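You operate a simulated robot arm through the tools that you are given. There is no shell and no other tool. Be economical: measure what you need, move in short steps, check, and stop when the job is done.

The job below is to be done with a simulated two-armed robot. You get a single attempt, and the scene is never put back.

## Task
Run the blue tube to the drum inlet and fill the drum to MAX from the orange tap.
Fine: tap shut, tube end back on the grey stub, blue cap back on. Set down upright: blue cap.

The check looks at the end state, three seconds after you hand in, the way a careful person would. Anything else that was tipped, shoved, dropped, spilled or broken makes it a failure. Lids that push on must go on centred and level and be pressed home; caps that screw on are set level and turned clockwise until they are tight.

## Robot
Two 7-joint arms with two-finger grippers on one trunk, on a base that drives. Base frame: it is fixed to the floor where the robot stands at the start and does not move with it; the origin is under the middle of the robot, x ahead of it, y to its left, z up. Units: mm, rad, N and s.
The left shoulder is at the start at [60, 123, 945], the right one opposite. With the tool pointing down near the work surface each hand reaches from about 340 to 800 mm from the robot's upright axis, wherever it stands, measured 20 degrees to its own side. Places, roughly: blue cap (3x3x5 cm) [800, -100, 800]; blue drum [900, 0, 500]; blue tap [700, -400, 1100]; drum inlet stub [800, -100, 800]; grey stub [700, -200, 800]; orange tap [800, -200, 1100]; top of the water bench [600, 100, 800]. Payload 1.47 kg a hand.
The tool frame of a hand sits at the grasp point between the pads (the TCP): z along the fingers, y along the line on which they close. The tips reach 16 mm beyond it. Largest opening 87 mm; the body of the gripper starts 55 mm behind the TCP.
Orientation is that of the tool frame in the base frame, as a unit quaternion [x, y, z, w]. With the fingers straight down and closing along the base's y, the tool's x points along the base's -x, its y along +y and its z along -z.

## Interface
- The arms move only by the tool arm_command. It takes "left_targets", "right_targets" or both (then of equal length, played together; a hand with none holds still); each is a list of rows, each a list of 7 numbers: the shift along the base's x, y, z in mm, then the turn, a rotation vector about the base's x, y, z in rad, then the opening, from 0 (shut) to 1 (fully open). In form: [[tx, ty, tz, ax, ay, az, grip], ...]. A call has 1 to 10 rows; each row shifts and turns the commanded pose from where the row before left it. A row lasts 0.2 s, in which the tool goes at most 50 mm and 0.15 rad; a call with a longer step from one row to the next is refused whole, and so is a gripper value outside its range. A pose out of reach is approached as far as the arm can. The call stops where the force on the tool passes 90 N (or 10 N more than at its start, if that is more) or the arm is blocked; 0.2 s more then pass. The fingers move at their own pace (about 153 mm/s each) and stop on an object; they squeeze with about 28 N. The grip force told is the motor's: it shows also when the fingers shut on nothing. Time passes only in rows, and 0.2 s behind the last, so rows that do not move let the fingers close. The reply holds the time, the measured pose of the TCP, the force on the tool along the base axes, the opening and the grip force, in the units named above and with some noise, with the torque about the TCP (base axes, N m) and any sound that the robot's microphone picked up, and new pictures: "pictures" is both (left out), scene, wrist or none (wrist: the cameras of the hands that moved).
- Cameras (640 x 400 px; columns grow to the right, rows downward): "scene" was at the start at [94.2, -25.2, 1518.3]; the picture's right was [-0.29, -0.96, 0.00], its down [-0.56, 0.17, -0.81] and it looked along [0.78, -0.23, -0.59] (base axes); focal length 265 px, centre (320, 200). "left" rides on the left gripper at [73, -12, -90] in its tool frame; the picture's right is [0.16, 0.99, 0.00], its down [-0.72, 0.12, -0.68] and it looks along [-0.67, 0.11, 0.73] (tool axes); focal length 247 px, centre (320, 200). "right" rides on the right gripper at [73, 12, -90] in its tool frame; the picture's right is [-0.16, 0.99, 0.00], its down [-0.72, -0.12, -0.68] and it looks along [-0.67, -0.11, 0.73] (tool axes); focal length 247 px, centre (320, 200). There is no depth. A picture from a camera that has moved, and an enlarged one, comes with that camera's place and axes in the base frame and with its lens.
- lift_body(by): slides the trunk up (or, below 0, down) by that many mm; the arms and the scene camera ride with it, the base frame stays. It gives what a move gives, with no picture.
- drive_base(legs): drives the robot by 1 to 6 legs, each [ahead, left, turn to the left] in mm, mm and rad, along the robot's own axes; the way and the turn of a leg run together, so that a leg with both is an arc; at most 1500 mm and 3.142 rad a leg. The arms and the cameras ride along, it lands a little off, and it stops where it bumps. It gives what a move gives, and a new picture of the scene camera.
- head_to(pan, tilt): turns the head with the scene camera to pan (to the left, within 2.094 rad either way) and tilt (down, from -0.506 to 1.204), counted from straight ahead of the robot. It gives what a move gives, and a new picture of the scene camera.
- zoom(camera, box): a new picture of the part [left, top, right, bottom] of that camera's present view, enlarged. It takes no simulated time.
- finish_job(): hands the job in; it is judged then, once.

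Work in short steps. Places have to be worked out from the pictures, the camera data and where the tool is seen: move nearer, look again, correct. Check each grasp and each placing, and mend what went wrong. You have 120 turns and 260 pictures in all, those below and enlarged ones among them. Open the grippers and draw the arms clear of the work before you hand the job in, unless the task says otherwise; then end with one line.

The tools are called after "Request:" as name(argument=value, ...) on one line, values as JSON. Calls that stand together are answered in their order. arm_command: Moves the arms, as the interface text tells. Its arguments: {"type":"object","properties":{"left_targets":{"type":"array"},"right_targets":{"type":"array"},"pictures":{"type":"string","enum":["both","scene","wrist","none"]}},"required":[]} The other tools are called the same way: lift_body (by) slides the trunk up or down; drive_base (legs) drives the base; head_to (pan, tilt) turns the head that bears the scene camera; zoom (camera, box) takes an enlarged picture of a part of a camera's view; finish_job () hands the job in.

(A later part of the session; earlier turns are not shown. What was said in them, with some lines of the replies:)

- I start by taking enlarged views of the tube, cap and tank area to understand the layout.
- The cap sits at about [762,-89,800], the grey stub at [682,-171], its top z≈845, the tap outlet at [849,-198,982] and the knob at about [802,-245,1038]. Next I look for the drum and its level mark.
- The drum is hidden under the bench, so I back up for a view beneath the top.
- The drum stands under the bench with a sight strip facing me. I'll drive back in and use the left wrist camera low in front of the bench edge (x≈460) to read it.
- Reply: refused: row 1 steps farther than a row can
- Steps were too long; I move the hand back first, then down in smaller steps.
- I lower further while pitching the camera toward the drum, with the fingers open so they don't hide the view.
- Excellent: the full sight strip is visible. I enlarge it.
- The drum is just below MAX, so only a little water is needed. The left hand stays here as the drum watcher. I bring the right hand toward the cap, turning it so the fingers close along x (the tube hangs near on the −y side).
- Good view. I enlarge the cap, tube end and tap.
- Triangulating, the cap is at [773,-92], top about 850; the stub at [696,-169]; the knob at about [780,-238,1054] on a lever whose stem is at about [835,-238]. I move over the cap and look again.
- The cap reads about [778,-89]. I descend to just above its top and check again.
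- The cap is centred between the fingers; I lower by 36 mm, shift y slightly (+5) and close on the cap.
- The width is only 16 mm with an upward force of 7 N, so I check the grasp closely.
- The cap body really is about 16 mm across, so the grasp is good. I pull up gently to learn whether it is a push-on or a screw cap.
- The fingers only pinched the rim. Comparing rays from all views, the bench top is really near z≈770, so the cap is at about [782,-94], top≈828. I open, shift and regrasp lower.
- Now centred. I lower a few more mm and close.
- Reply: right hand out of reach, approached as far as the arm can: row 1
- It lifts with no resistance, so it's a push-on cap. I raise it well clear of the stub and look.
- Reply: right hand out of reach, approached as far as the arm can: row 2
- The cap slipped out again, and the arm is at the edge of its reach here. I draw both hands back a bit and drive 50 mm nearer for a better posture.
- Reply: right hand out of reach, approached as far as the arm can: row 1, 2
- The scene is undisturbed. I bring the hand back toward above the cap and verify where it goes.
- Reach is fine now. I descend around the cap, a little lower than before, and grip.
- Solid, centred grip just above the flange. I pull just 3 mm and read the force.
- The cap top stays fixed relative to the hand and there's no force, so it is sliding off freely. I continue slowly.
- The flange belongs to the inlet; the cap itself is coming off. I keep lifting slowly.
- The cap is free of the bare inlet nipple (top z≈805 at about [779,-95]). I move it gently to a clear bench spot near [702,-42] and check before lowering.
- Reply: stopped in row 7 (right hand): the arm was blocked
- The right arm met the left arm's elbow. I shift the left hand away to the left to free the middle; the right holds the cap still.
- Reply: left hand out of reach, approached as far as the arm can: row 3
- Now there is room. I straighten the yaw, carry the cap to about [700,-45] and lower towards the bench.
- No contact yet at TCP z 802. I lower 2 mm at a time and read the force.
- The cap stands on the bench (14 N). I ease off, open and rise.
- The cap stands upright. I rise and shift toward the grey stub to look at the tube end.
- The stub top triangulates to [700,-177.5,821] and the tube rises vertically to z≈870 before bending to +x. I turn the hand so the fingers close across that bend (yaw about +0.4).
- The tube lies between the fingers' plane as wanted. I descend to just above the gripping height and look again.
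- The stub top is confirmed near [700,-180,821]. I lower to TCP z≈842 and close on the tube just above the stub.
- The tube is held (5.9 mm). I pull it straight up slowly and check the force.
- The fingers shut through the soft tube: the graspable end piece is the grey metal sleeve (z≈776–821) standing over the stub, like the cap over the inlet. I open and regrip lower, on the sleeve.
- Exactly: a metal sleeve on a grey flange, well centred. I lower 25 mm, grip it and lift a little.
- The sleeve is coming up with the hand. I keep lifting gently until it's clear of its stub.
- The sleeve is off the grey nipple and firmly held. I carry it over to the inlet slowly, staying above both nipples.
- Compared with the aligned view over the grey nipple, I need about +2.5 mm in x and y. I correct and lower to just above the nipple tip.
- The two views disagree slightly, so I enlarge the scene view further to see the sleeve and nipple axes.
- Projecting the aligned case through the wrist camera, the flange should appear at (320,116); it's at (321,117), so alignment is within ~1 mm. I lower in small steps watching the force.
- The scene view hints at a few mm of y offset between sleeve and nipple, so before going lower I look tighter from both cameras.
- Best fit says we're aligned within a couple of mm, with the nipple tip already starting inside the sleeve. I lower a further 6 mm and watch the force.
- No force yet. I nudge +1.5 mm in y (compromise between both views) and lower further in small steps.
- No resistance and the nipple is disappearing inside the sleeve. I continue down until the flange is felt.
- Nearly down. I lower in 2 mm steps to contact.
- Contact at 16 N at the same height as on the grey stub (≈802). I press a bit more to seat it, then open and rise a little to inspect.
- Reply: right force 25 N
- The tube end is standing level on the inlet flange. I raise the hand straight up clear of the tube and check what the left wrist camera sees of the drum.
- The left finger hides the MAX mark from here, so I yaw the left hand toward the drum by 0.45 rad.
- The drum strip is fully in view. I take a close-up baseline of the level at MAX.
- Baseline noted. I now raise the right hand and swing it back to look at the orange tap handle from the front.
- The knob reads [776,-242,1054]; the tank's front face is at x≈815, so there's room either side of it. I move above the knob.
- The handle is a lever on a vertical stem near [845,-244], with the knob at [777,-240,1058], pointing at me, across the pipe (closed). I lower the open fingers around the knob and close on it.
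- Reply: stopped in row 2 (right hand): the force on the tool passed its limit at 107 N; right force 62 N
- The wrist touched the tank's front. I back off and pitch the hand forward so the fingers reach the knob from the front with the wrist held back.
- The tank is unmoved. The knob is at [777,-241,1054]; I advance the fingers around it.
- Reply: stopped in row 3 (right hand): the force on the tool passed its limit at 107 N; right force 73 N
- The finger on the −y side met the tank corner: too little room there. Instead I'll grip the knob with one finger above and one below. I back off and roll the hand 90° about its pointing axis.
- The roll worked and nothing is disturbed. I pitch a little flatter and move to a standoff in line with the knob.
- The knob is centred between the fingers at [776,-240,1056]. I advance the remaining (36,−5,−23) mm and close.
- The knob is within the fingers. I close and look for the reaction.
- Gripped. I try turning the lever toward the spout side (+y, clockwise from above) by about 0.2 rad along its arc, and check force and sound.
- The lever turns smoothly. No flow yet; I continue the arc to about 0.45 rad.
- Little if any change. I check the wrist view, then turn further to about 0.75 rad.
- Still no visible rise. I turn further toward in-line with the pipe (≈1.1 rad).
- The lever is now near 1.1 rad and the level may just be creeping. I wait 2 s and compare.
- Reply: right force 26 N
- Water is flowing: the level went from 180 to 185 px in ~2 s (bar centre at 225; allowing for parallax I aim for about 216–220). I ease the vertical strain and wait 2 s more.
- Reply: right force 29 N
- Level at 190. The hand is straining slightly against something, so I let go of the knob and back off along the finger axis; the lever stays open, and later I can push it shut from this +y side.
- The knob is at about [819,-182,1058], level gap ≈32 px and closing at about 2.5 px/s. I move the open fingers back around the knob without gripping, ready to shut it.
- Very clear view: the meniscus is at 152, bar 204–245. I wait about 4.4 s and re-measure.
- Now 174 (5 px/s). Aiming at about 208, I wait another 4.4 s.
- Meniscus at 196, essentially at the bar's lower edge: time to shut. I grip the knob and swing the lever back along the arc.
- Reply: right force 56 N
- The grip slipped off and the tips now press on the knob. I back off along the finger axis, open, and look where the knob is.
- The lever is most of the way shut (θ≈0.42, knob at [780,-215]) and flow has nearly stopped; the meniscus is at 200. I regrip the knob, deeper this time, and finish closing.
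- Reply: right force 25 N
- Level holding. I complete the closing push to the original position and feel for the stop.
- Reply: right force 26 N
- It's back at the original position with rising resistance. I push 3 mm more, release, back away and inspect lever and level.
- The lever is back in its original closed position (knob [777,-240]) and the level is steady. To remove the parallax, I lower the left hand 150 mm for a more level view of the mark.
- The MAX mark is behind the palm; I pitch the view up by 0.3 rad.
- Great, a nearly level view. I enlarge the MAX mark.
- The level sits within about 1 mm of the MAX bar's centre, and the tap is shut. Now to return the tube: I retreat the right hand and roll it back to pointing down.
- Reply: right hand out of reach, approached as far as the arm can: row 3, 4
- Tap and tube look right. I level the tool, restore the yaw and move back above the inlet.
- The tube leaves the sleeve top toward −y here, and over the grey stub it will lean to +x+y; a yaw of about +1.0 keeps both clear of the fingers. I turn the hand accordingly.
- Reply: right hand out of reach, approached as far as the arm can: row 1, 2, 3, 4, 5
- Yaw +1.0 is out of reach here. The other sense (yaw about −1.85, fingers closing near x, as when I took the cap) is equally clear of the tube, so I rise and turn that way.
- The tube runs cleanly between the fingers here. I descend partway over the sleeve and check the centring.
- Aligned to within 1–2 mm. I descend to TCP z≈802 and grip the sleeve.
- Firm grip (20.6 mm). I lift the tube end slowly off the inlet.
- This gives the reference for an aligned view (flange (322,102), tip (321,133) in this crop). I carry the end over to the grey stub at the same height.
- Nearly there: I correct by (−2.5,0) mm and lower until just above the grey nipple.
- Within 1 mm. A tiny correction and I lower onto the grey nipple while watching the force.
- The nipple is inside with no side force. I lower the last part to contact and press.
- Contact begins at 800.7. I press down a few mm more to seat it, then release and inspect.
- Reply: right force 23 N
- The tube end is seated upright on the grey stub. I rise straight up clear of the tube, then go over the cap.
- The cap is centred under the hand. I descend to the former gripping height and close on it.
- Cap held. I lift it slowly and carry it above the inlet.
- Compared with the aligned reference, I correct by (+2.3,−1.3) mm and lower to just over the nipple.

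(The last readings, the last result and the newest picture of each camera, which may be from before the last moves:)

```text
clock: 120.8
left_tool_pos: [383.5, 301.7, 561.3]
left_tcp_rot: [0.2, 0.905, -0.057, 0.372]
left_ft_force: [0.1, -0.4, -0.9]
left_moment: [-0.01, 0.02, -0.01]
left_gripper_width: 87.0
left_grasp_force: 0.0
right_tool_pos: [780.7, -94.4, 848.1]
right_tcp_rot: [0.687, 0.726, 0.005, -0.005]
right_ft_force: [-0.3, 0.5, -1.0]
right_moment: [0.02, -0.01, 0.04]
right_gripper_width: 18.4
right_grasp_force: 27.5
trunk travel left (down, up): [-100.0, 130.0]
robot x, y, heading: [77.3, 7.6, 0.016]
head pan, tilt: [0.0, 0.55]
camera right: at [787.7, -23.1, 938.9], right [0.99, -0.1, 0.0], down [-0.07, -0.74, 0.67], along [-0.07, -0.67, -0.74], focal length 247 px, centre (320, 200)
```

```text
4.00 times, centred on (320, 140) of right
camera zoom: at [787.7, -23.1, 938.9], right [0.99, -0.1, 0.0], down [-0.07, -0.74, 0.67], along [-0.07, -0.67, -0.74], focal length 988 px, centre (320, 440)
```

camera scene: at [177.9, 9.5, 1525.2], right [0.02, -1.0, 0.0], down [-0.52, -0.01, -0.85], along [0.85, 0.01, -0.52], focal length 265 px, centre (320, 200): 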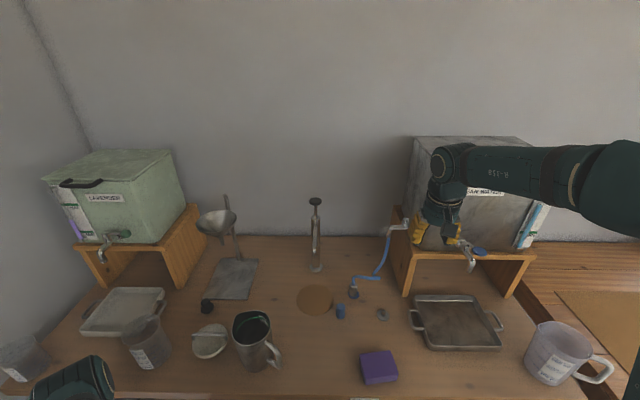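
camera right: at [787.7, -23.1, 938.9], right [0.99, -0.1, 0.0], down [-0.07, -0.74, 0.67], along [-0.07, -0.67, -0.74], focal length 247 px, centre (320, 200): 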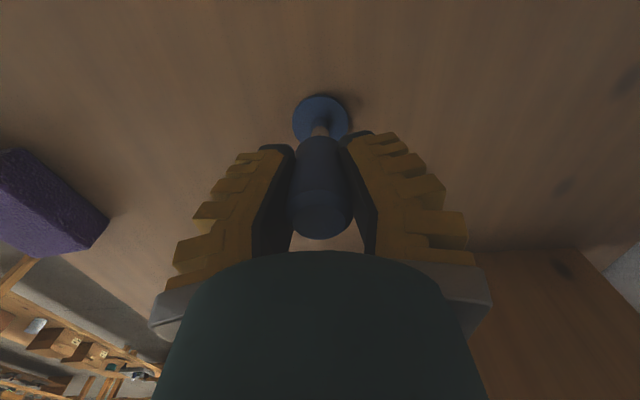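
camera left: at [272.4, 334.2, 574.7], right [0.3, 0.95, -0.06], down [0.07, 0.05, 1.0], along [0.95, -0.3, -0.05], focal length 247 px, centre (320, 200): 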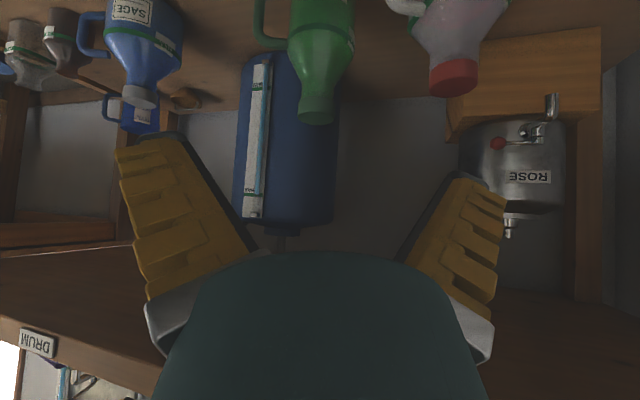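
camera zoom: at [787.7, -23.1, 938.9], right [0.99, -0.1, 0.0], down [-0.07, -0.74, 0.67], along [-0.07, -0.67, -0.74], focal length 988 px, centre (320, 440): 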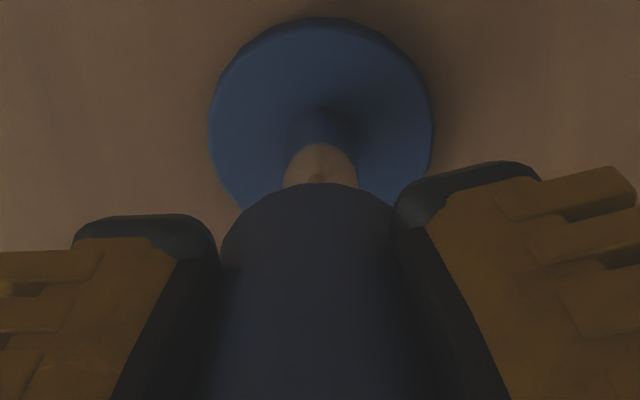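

Aligned. I lower in small steps with force checks.

Request:
arm_command(right_targets=[[0, 0, -5, 0, 0, 0, 0], [0, 0, -5, 0, 0, 0, 0], [0, 0, -5, 0, 0, 0, 0], [0, 0, -5, 0, 0, 0, 0]], pictures="wrist")

Request:
zoom(camera="right", box=[270, 90, 370, 190])

```text
clock: 121.8
left_tool_pos: [381.2, 301.1, 561.6]
left_tcp_rot: [0.199, 0.905, -0.056, 0.372]
left_ft_force: [0.7, -0.9, -0.3]
left_moment: [-0.04, 0.01, 0.0]
left_gripper_width: 87.0
left_grasp_force: 0.1
right_tool_pos: [780.5, -94.0, 828.1]
right_tcp_rot: [0.687, 0.727, 0.004, -0.006]
right_ft_force: [0.4, 0.1, -0.1]
right_moment: [0.01, 0.01, -0.01]
right_gripper_width: 17.9
right_grasp_force: 28.1
trunk travel left (down, up): [-100.0, 130.0]
robot x, y, heading: [75.9, 9.7, 0.015]
head pan, tilt: [0.0, 0.55]
camera right: at [787.9, -24.0, 918.5], right [0.99, -0.1, 0.0], down [-0.07, -0.74, 0.67], along [-0.07, -0.67, -0.74], focal length 247 px, centre (320, 200)
```

right: 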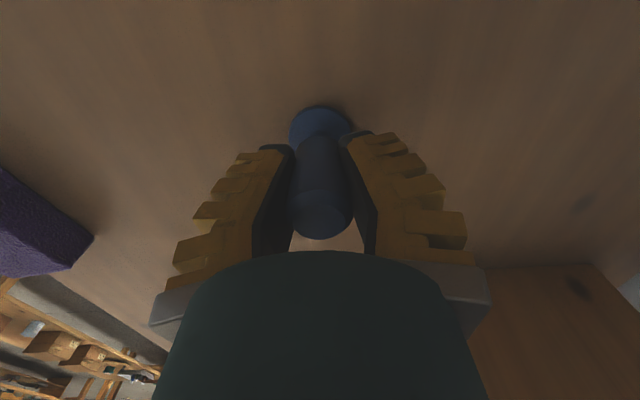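

```text
4.00 times, centred on (320, 140) of right
camera zoom: at [787.9, -24.0, 918.5], right [0.99, -0.1, 0.0], down [-0.07, -0.74, 0.67], along [-0.07, -0.67, -0.74], focal length 988 px, centre (320, 440)
```

zoom: 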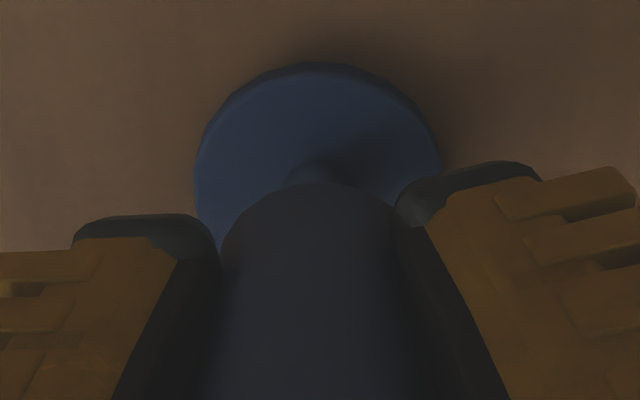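

The cap is over the nipple without resistance. Down to contact now.

Request:
arm_command(right_targets=[[0, 0, -5, 0, 0, 0, 0], [0, 0, -5, 0, 0, 0, 0], [0, 0, -5, 0, 0, 0, 0], [0, 0, -3, 0, 0, 0, 0]], pictures="none")

Request:
arm_command(right_targets=[[0, 0, -2, 0, 0, 0, 0], [0, 0, -2, 0, 0, 0, 0]], pictures="none")

```text
clock: 122.8
left_tool_pos: [381.9, 300.5, 560.7]
left_tcp_rot: [0.199, 0.905, -0.057, 0.372]
left_ft_force: [-0.5, -0.4, -0.6]
left_moment: [0.02, 0.01, -0.01]
left_gripper_width: 87.0
left_grasp_force: 0.0
right_tool_pos: [780.4, -94.0, 810.2]
right_tcp_rot: [0.687, 0.726, 0.006, -0.005]
right_ft_force: [0.2, -0.1, -0.4]
right_moment: [0.0, 0.02, 0.03]
right_gripper_width: 17.9
right_grasp_force: 27.9
trunk travel left (down, up): [-100.0, 130.0]
robot x, y, heading: [76.0, 5.8, 0.012]
head pan, tilt: [0.0, 0.55]
```

```text
clock: 123.4
left_tool_pos: [381.8, 300.9, 561.5]
left_tcp_rot: [0.199, 0.905, -0.056, 0.372]
left_ft_force: [-0.3, -0.1, -1.0]
left_moment: [0.01, -0.01, 0.03]
left_gripper_width: 87.3
left_grasp_force: 0.1
right_tool_pos: [781.5, -97.3, 806.6]
right_tcp_rot: [0.687, 0.727, 0.006, -0.004]
right_ft_force: [1.0, -0.7, 2.4]
right_moment: [0.02, 0.07, -0.03]
right_gripper_width: 17.5
right_grasp_force: 28.2
trunk travel left (down, up): [-100.0, 130.0]
robot x, y, heading: [77.0, 5.7, 0.014]
head pan, tilt: [0.0, 0.55]
```

Contact at 806.6, as predicted. I press 4 mm further, then release, and afterwards press the top with closed fingers to be sure it's home.

Request:
arm_command(right_targets=[[0, 0, -2, 0, 0, 0, 0], [0, 0, -2, 0, 0, 0, 0]], pictures="none")

Request:
arm_command(right_targets=[[0, 0, 2, 0, 0, 0, 0], [0, 0, 0, 0, 0, 0, 0.55], [0, 0, 0, 0, 0, 0, 0.55], [0, 0, 25, 0, 0, 0, 0.55], [0, 0, 30, 0, 0, 0, 0.55]], pictures="wrist")

Request:
zoom(camera="right", box=[240, 60, 400, 220])

Request:
zoom(camera="scene", box=[345, 260, 395, 330])

```text
clock: 124.0
left_tool_pos: [382.3, 301.1, 561.1]
left_tcp_rot: [0.198, 0.905, -0.056, 0.373]
left_ft_force: [-0.2, -0.7, 0.6]
left_moment: [0.01, -0.01, 0.0]
left_gripper_width: 87.0
left_grasp_force: 0.0
right_tool_pos: [780.6, -96.0, 802.8]
right_tcp_rot: [0.686, 0.727, 0.007, -0.005]
right_ft_force: [0.8, -1.4, 19.7]
right_moment: [0.0, 0.01, -0.01]
right_gripper_width: 19.2
right_grasp_force: 28.6
trunk travel left (down, up): [-100.0, 130.0]
robot x, y, heading: [72.4, 8.3, 0.015]
head pan, tilt: [0.0, 0.55]
```

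```text
clock: 125.2
left_tool_pos: [382.0, 301.6, 560.9]
left_tcp_rot: [0.198, 0.905, -0.056, 0.372]
left_ft_force: [1.0, 0.3, -0.4]
left_moment: [0.0, -0.01, 0.01]
left_gripper_width: 87.1
left_grasp_force: 0.1
right_tool_pos: [779.7, -92.8, 858.6]
right_tcp_rot: [0.686, 0.727, 0.004, -0.006]
right_ft_force: [0.3, -0.2, 0.3]
right_moment: [-0.01, -0.04, 0.02]
right_gripper_width: 53.3
right_grasp_force: 3.9
trunk travel left (down, up): [-100.0, 130.0]
robot x, y, heading: [75.9, 7.0, 0.017]
head pan, tilt: [0.0, 0.55]
camera right: at [787.2, -22.3, 950.0], right [0.99, -0.1, 0.0], down [-0.07, -0.74, 0.67], along [-0.07, -0.67, -0.74], focal length 247 px, centre (320, 200)
```

right: 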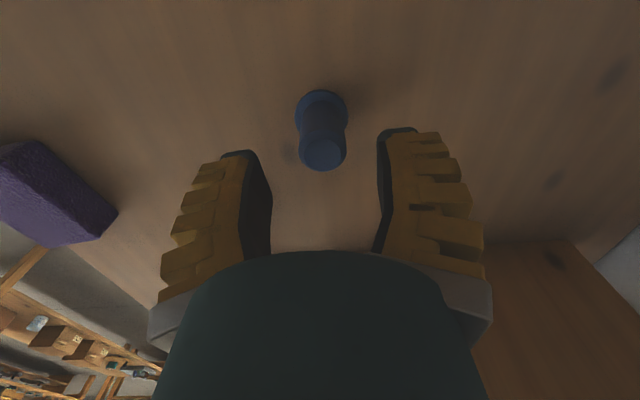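

```text
2.50 times, centred on (320, 140) of right
camera zoom: at [787.2, -22.3, 950.0], right [0.99, -0.1, 0.0], down [-0.07, -0.74, 0.67], along [-0.07, -0.67, -0.74], focal length 617 px, centre (320, 350)
```

zoom: 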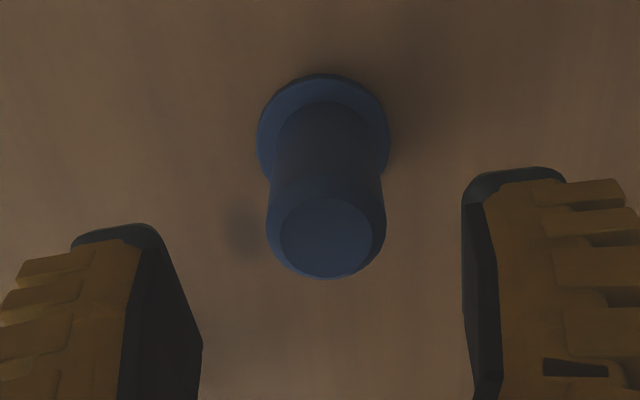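

```text
5.71 times, centred on (370, 295) of scene
camera zoom: at [177.2, 9.7, 1525.3], right [0.02, -1.0, 0.0], down [-0.52, -0.01, -0.85], along [0.85, 0.01, -0.52], focal length 1516 px, centre (34, -343)
```

zoom: 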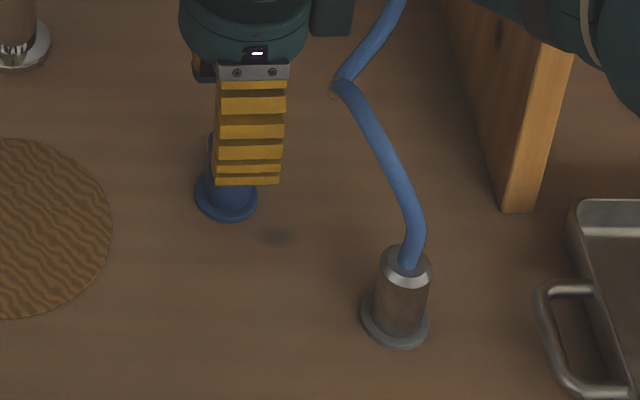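

The cap is level on the inlet and the tube upright on its stub. I close the fingers above the cap and press its top centrally.

Request:
arm_command(right_targets=[[0.5, -3, 0, 0, 0, 0, 0], [0, 0, 0, 0, 0, 0, 0], [0, 0, -6, 0, 0, 0, 0], [0, 0, -5, 0, 0, 0, 0]], pictures="none")

Request:
arm_command(right_targets=[[0, 0, -3, 0, 0, 0, 0], [0, 0, -3, 0, 0, 0, 0]], pictures="wrist")

```text
clock: 126.2
left_tool_pos: [382.4, 300.9, 560.0]
left_tcp_rot: [0.199, 0.905, -0.056, 0.373]
left_ft_force: [-0.1, -0.3, -0.5]
left_moment: [-0.03, -0.01, -0.01]
left_gripper_width: 86.9
left_grasp_force: 0.0
right_tool_pos: [782.3, -97.4, 848.3]
right_tcp_rot: [0.687, 0.726, 0.005, -0.005]
right_ft_force: [1.0, -0.1, 0.4]
right_moment: [0.0, 0.0, -0.01]
right_gripper_width: 0.0
right_grasp_force: 28.0
trunk travel left (down, up): [-100.0, 130.0]
robot x, y, heading: [77.4, 9.4, 0.016]
head pan, tilt: [0.0, 0.55]
```

```text
clock: 126.8
left_tool_pos: [382.9, 299.6, 562.0]
left_tcp_rot: [0.199, 0.905, -0.057, 0.372]
left_ft_force: [0.8, 0.7, 0.4]
left_moment: [0.02, 0.02, -0.02]
left_gripper_width: 87.0
left_grasp_force: 0.1
right_tool_pos: [782.3, -97.5, 843.8]
right_tcp_rot: [0.688, 0.726, 0.006, -0.005]
right_ft_force: [-0.9, 1.3, 13.3]
right_moment: [0.0, 0.05, 0.02]
right_gripper_width: 6.1
right_grasp_force: 28.8
trunk travel left (down, up): [-100.0, 130.0]
robot x, y, heading: [78.2, 7.1, 0.017]
head pan, tilt: [0.0, 0.55]
camera right: at [789.1, -26.6, 934.7], right [0.99, -0.1, 0.0], down [-0.08, -0.74, 0.67], along [-0.07, -0.67, -0.74], focal length 247 px, centre (320, 200)
```

right: 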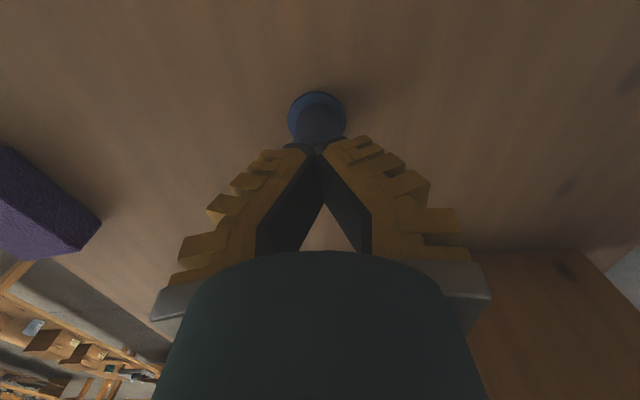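

Contact at 13 N; one slightly firmer press, then I rise away and check everything.

Request:
arm_command(right_targets=[[0, 0, -2.5, 0, 0, 0, 0], [0, 0, 0, 0, 0, 0, 0]], pictures="none")

Request:
arm_command(right_targets=[[0, 0, 20, 0, 0, 0, 0], [0, 0, 40, 0, 0, 0, 0.3], [0, 0, 45, 0, 0, 0, 0.3], [0, 0, 45, 0, 0, 0, 0.3]], pictures="both")

Request:
zoom(camera="right", box=[230, 0, 410, 140])

```text
clock: 127.4
left_tool_pos: [381.6, 300.7, 562.9]
left_tcp_rot: [0.198, 0.905, -0.055, 0.373]
left_ft_force: [-0.3, 0.1, -0.1]
left_moment: [0.0, 0.01, 0.0]
left_gripper_width: 87.1
left_grasp_force: 0.1
right_tool_pos: [782.0, -98.0, 842.8]
right_tcp_rot: [0.688, 0.726, 0.007, -0.004]
right_ft_force: [0.2, 0.9, 32.7]
right_moment: [-0.09, 0.06, 0.03]
right_gripper_width: 5.9
right_grasp_force: 28.1
trunk travel left (down, up): [-100.0, 130.0]
robot x, y, heading: [76.9, 6.0, 0.02]
head pan, tilt: [0.0, 0.55]
```

```text
clock: 128.4
left_tool_pos: [382.1, 301.7, 561.3]
left_tcp_rot: [0.199, 0.905, -0.056, 0.372]
left_ft_force: [0.2, 0.3, 0.7]
left_moment: [-0.02, -0.01, 0.0]
left_gripper_width: 87.1
left_grasp_force: 0.2
right_tool_pos: [783.5, -98.0, 989.4]
right_tcp_rot: [0.687, 0.727, 0.005, -0.006]
right_ft_force: [0.3, 0.4, -0.3]
right_moment: [-0.01, -0.03, 0.03]
right_gripper_width: 32.3
right_grasp_force: 4.2
trunk travel left (down, up): [-100.0, 130.0]
robot x, y, heading: [78.9, 7.2, 0.018]
head pan, tilt: [0.0, 0.55]
camera scene: at [177.2, 9.7, 1525.2], right [0.02, -1.0, 0.0], down [-0.52, -0.01, -0.85], along [0.85, 0.01, -0.52], focal length 265 px, centre (320, 200)
camera right: at [791.4, -26.1, 1080.9], right [0.99, -0.1, 0.0], down [-0.07, -0.74, 0.67], along [-0.07, -0.67, -0.74], focal length 247 px, centre (320, 200)
```

scene: 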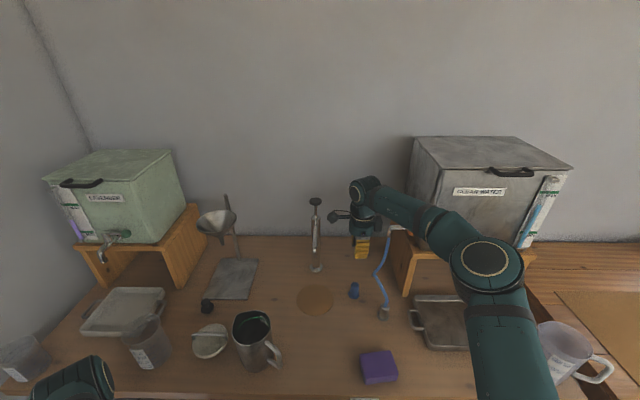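
right: 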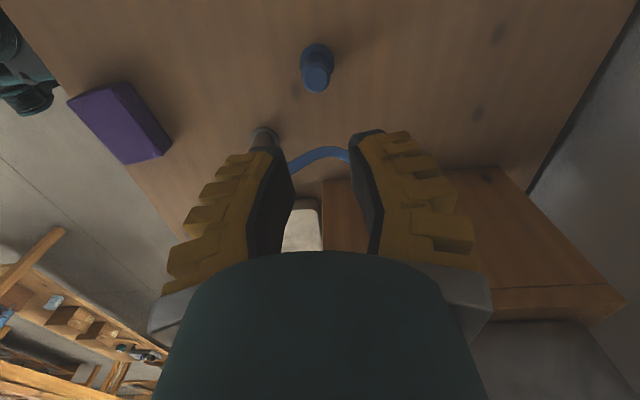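

```text
2.86 times, centred on (320, 70) of right
camera zoom: at [791.4, -26.1, 1080.9], right [0.99, -0.1, 0.0], down [-0.07, -0.74, 0.67], along [-0.07, -0.67, -0.74], focal length 706 px, centre (320, 571)
```

zoom: 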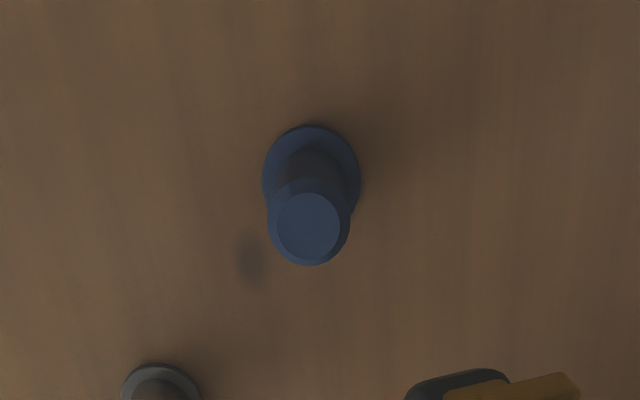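

Cap and tube end are home. I withdraw the right arm up and back, and raise the left hand clear, then take a final look.

Request:
arm_command(right_targets=[[0, 0, 40, 0, 0, 0.1, 0.6], [-5, -5, 40, 0, 0, 0.15, 0.6], [-35, -10, 25, 0, 0, 0.15, 0.6], [-40, -10, 20, 0, 0, 0.15, 0.6], [-40, -10, 10, 0, 0, 0.15, 0.6], [-45, -10, 0, 0, 0, 0.15, 0.6], [-45, -15, 0, 0, 0, 0.15, 0.6], [-45, -15, 0, 0, 0, 0.15, 0.6]], left_targets=[[-5, 0, 10, 0.04, 0.14, 0, 1], [0, 0, 35, 0.04, 0.14, 0, 1], [0, 0, 45, 0, 0, 0, 1], [0, 0, 45, 0, 0, 0, 1], [0, 0, 45, 0, 0, 0, 1], [0, 0, 45, 0, 0, 0, 1], [0, 0, 45, 0, 0, 0, 1], [0, 0, 45, 0, 0, 0, 1]], pictures="both")

Request:
zoom(camera="scene", box=[330, 190, 450, 340])

```text
clock: 130.2
left_tool_pos: [409.8, 328.7, 854.9]
left_tcp_rot: [0.205, 0.949, -0.048, 0.234]
left_ft_force: [-0.7, 0.4, 0.0]
left_moment: [0.01, -0.02, 0.04]
left_gripper_width: 86.8
left_grasp_force: 0.0
left hand out of reach, approached as far as the arm can: row 6, 7, 8
right_tool_pos: [520.0, -172.3, 1126.8]
right_tcp_rot: [0.181, 0.983, 0.001, -0.006]
right_ft_force: [0.1, 0.5, -0.2]
right_moment: [0.03, -0.01, 0.01]
right_gripper_width: 57.5
right_grasp_force: 3.8
trunk travel left (down, up): [-100.0, 130.0]
robot x, y, heading: [77.9, 6.9, 0.024]
head pan, tilt: [0.0, 0.55]
camera scene: at [174.5, 9.0, 1525.5], right [0.02, -1.0, 0.0], down [-0.52, -0.01, -0.85], along [0.85, 0.01, -0.52], focal length 265 px, centre (320, 200)
camera right: at [457.1, -137.5, 1216.9], right [0.5, 0.87, 0.0], down [0.64, -0.37, 0.67], along [0.58, -0.34, -0.74], focal length 247 px, centre (320, 200)
camera left: at [307.7, 360.2, 902.2], right [0.28, 0.96, -0.07], down [0.34, -0.03, 0.94], along [0.9, -0.28, -0.34], focal length 247 px, centre (320, 200)
```

scene: 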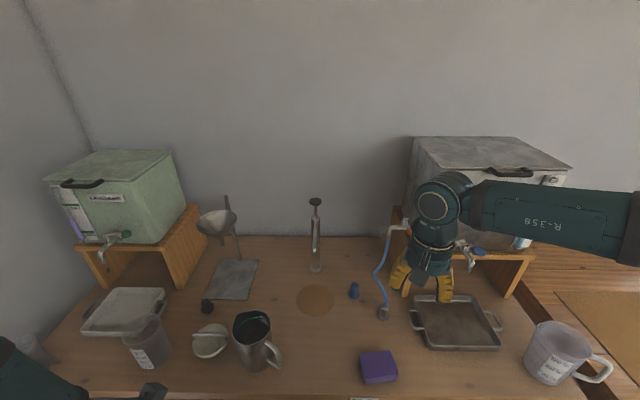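
right: 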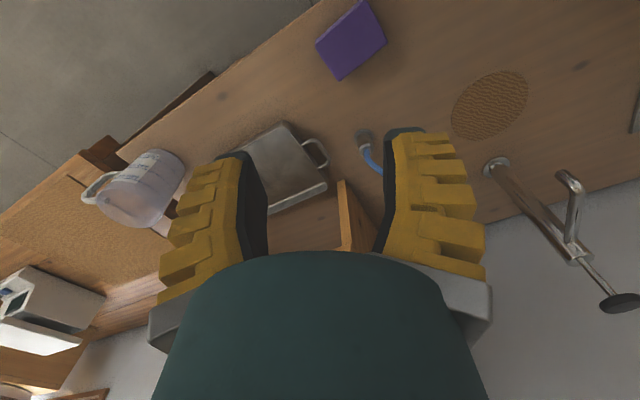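
left: 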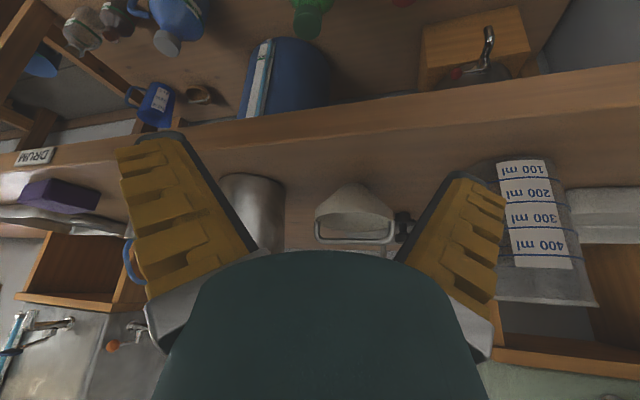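

```text
2.67 times, centred on (390, 265) of scene
camera zoom: at [174.5, 9.0, 1525.5], right [0.02, -1.0, 0.0], down [-0.52, -0.01, -0.85], along [0.85, 0.01, -0.52], focal length 708 px, centre (133, 27)
```

zoom: 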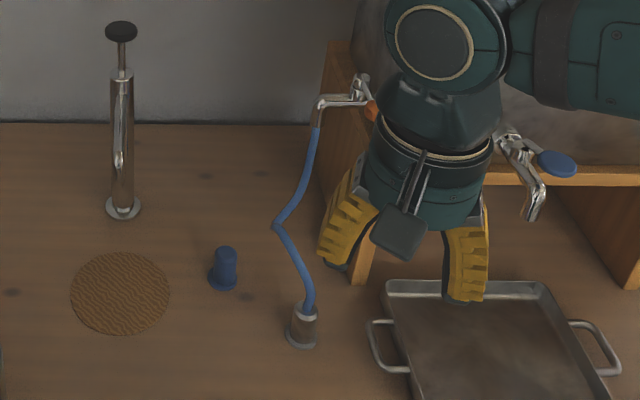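

Everything looks in place. I back the base off 300 mm so both arms are clear, and check tap, level and surroundings once more.

Request:
drive_base(legs=[[-350, 0, 0]])

Request:
zoom(camera="scene", box=[200, 140, 440, 290])

Request:
zoom(camera="left", box=[180, 60, 380, 200])

```text
clock: 132.5
left_tool_pos: [69.4, 324.7, 855.1]
left_tcp_rot: [0.202, 0.95, -0.047, 0.235]
left_ft_force: [-0.7, -0.8, -0.3]
left_moment: [0.01, 0.02, 0.02]
left_gripper_width: 86.8
left_grasp_force: 0.1
right_tool_pos: [183.3, -176.9, 1124.7]
right_tcp_rot: [0.178, 0.984, 0.002, -0.007]
right_ft_force: [-0.6, 0.2, -0.1]
right_moment: [0.0, 0.02, 0.01]
right_gripper_width: 57.5
right_grasp_force: 3.7
trunk travel left (down, up): [-100.0, 130.0]
robot x, y, heading: [-263.4, -0.1, 0.021]
head pan, tilt: [0.0, 0.55]
camera scene: at [-164.1, 3.8, 1525.3], right [0.02, -1.0, 0.0], down [-0.52, -0.01, -0.85], along [0.85, 0.02, -0.52], focal length 265 px, centre (320, 200)
```

scene: 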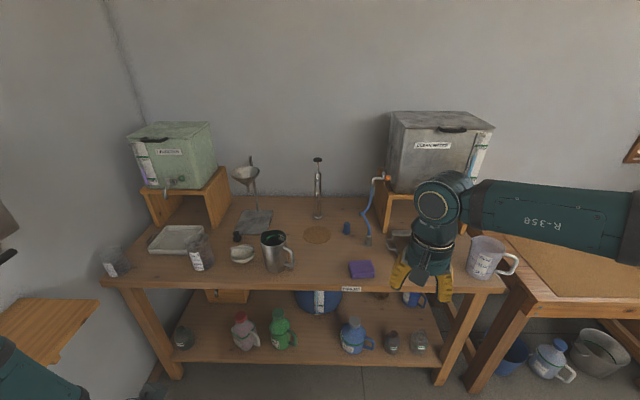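

```text
2.67 times, centred on (320, 215) of scene
camera zoom: at [-164.1, 3.8, 1525.3], right [0.02, -1.0, 0.0], down [-0.52, -0.01, -0.85], along [0.85, 0.02, -0.52], focal length 708 px, centre (320, 160)
```

zoom: 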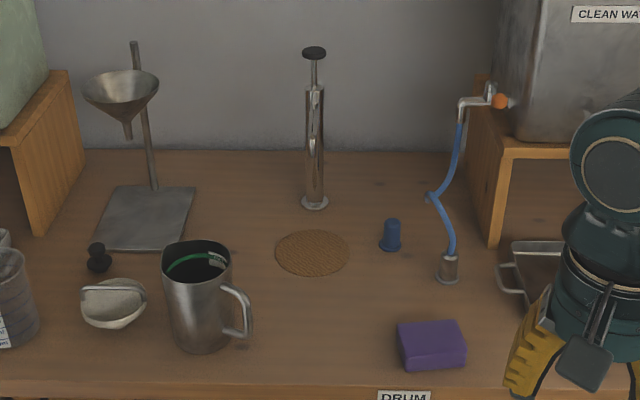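

```text
2.86 times, centred on (280, 130) of left
camera zoom: at [-33.0, 355.5, 901.2], right [0.27, 0.96, -0.07], down [0.34, -0.03, 0.94], along [0.9, -0.28, -0.34], focal length 706 px, centre (434, 400)
```

zoom: 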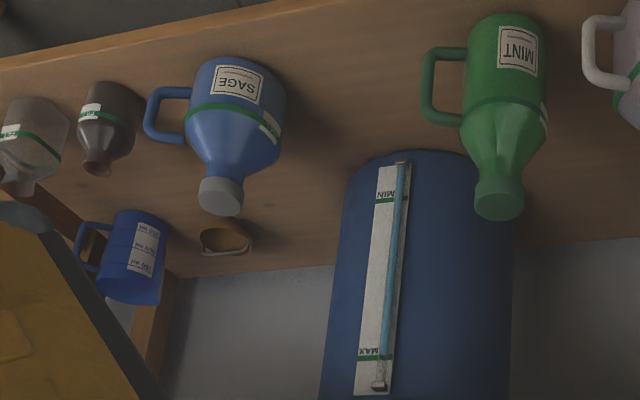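

The drum reads MAX, the tap lever is in its closed position, the tube end is on the grey stub, the cap is on the inlet, and nothing else has moved. I hand the job in.

Request:
finish_job()

```text
The job is handed in.
```

The drum is filled to the MAX mark. The orange tap is shut, the tube end is back on the grey stub and the blue cap is pressed back on the drum inlet. Both arms are clear of the work. While I was reaching for the tap, the hand pressed against the tank twice, at just over 100 N each time; the tank does not look to have moved.
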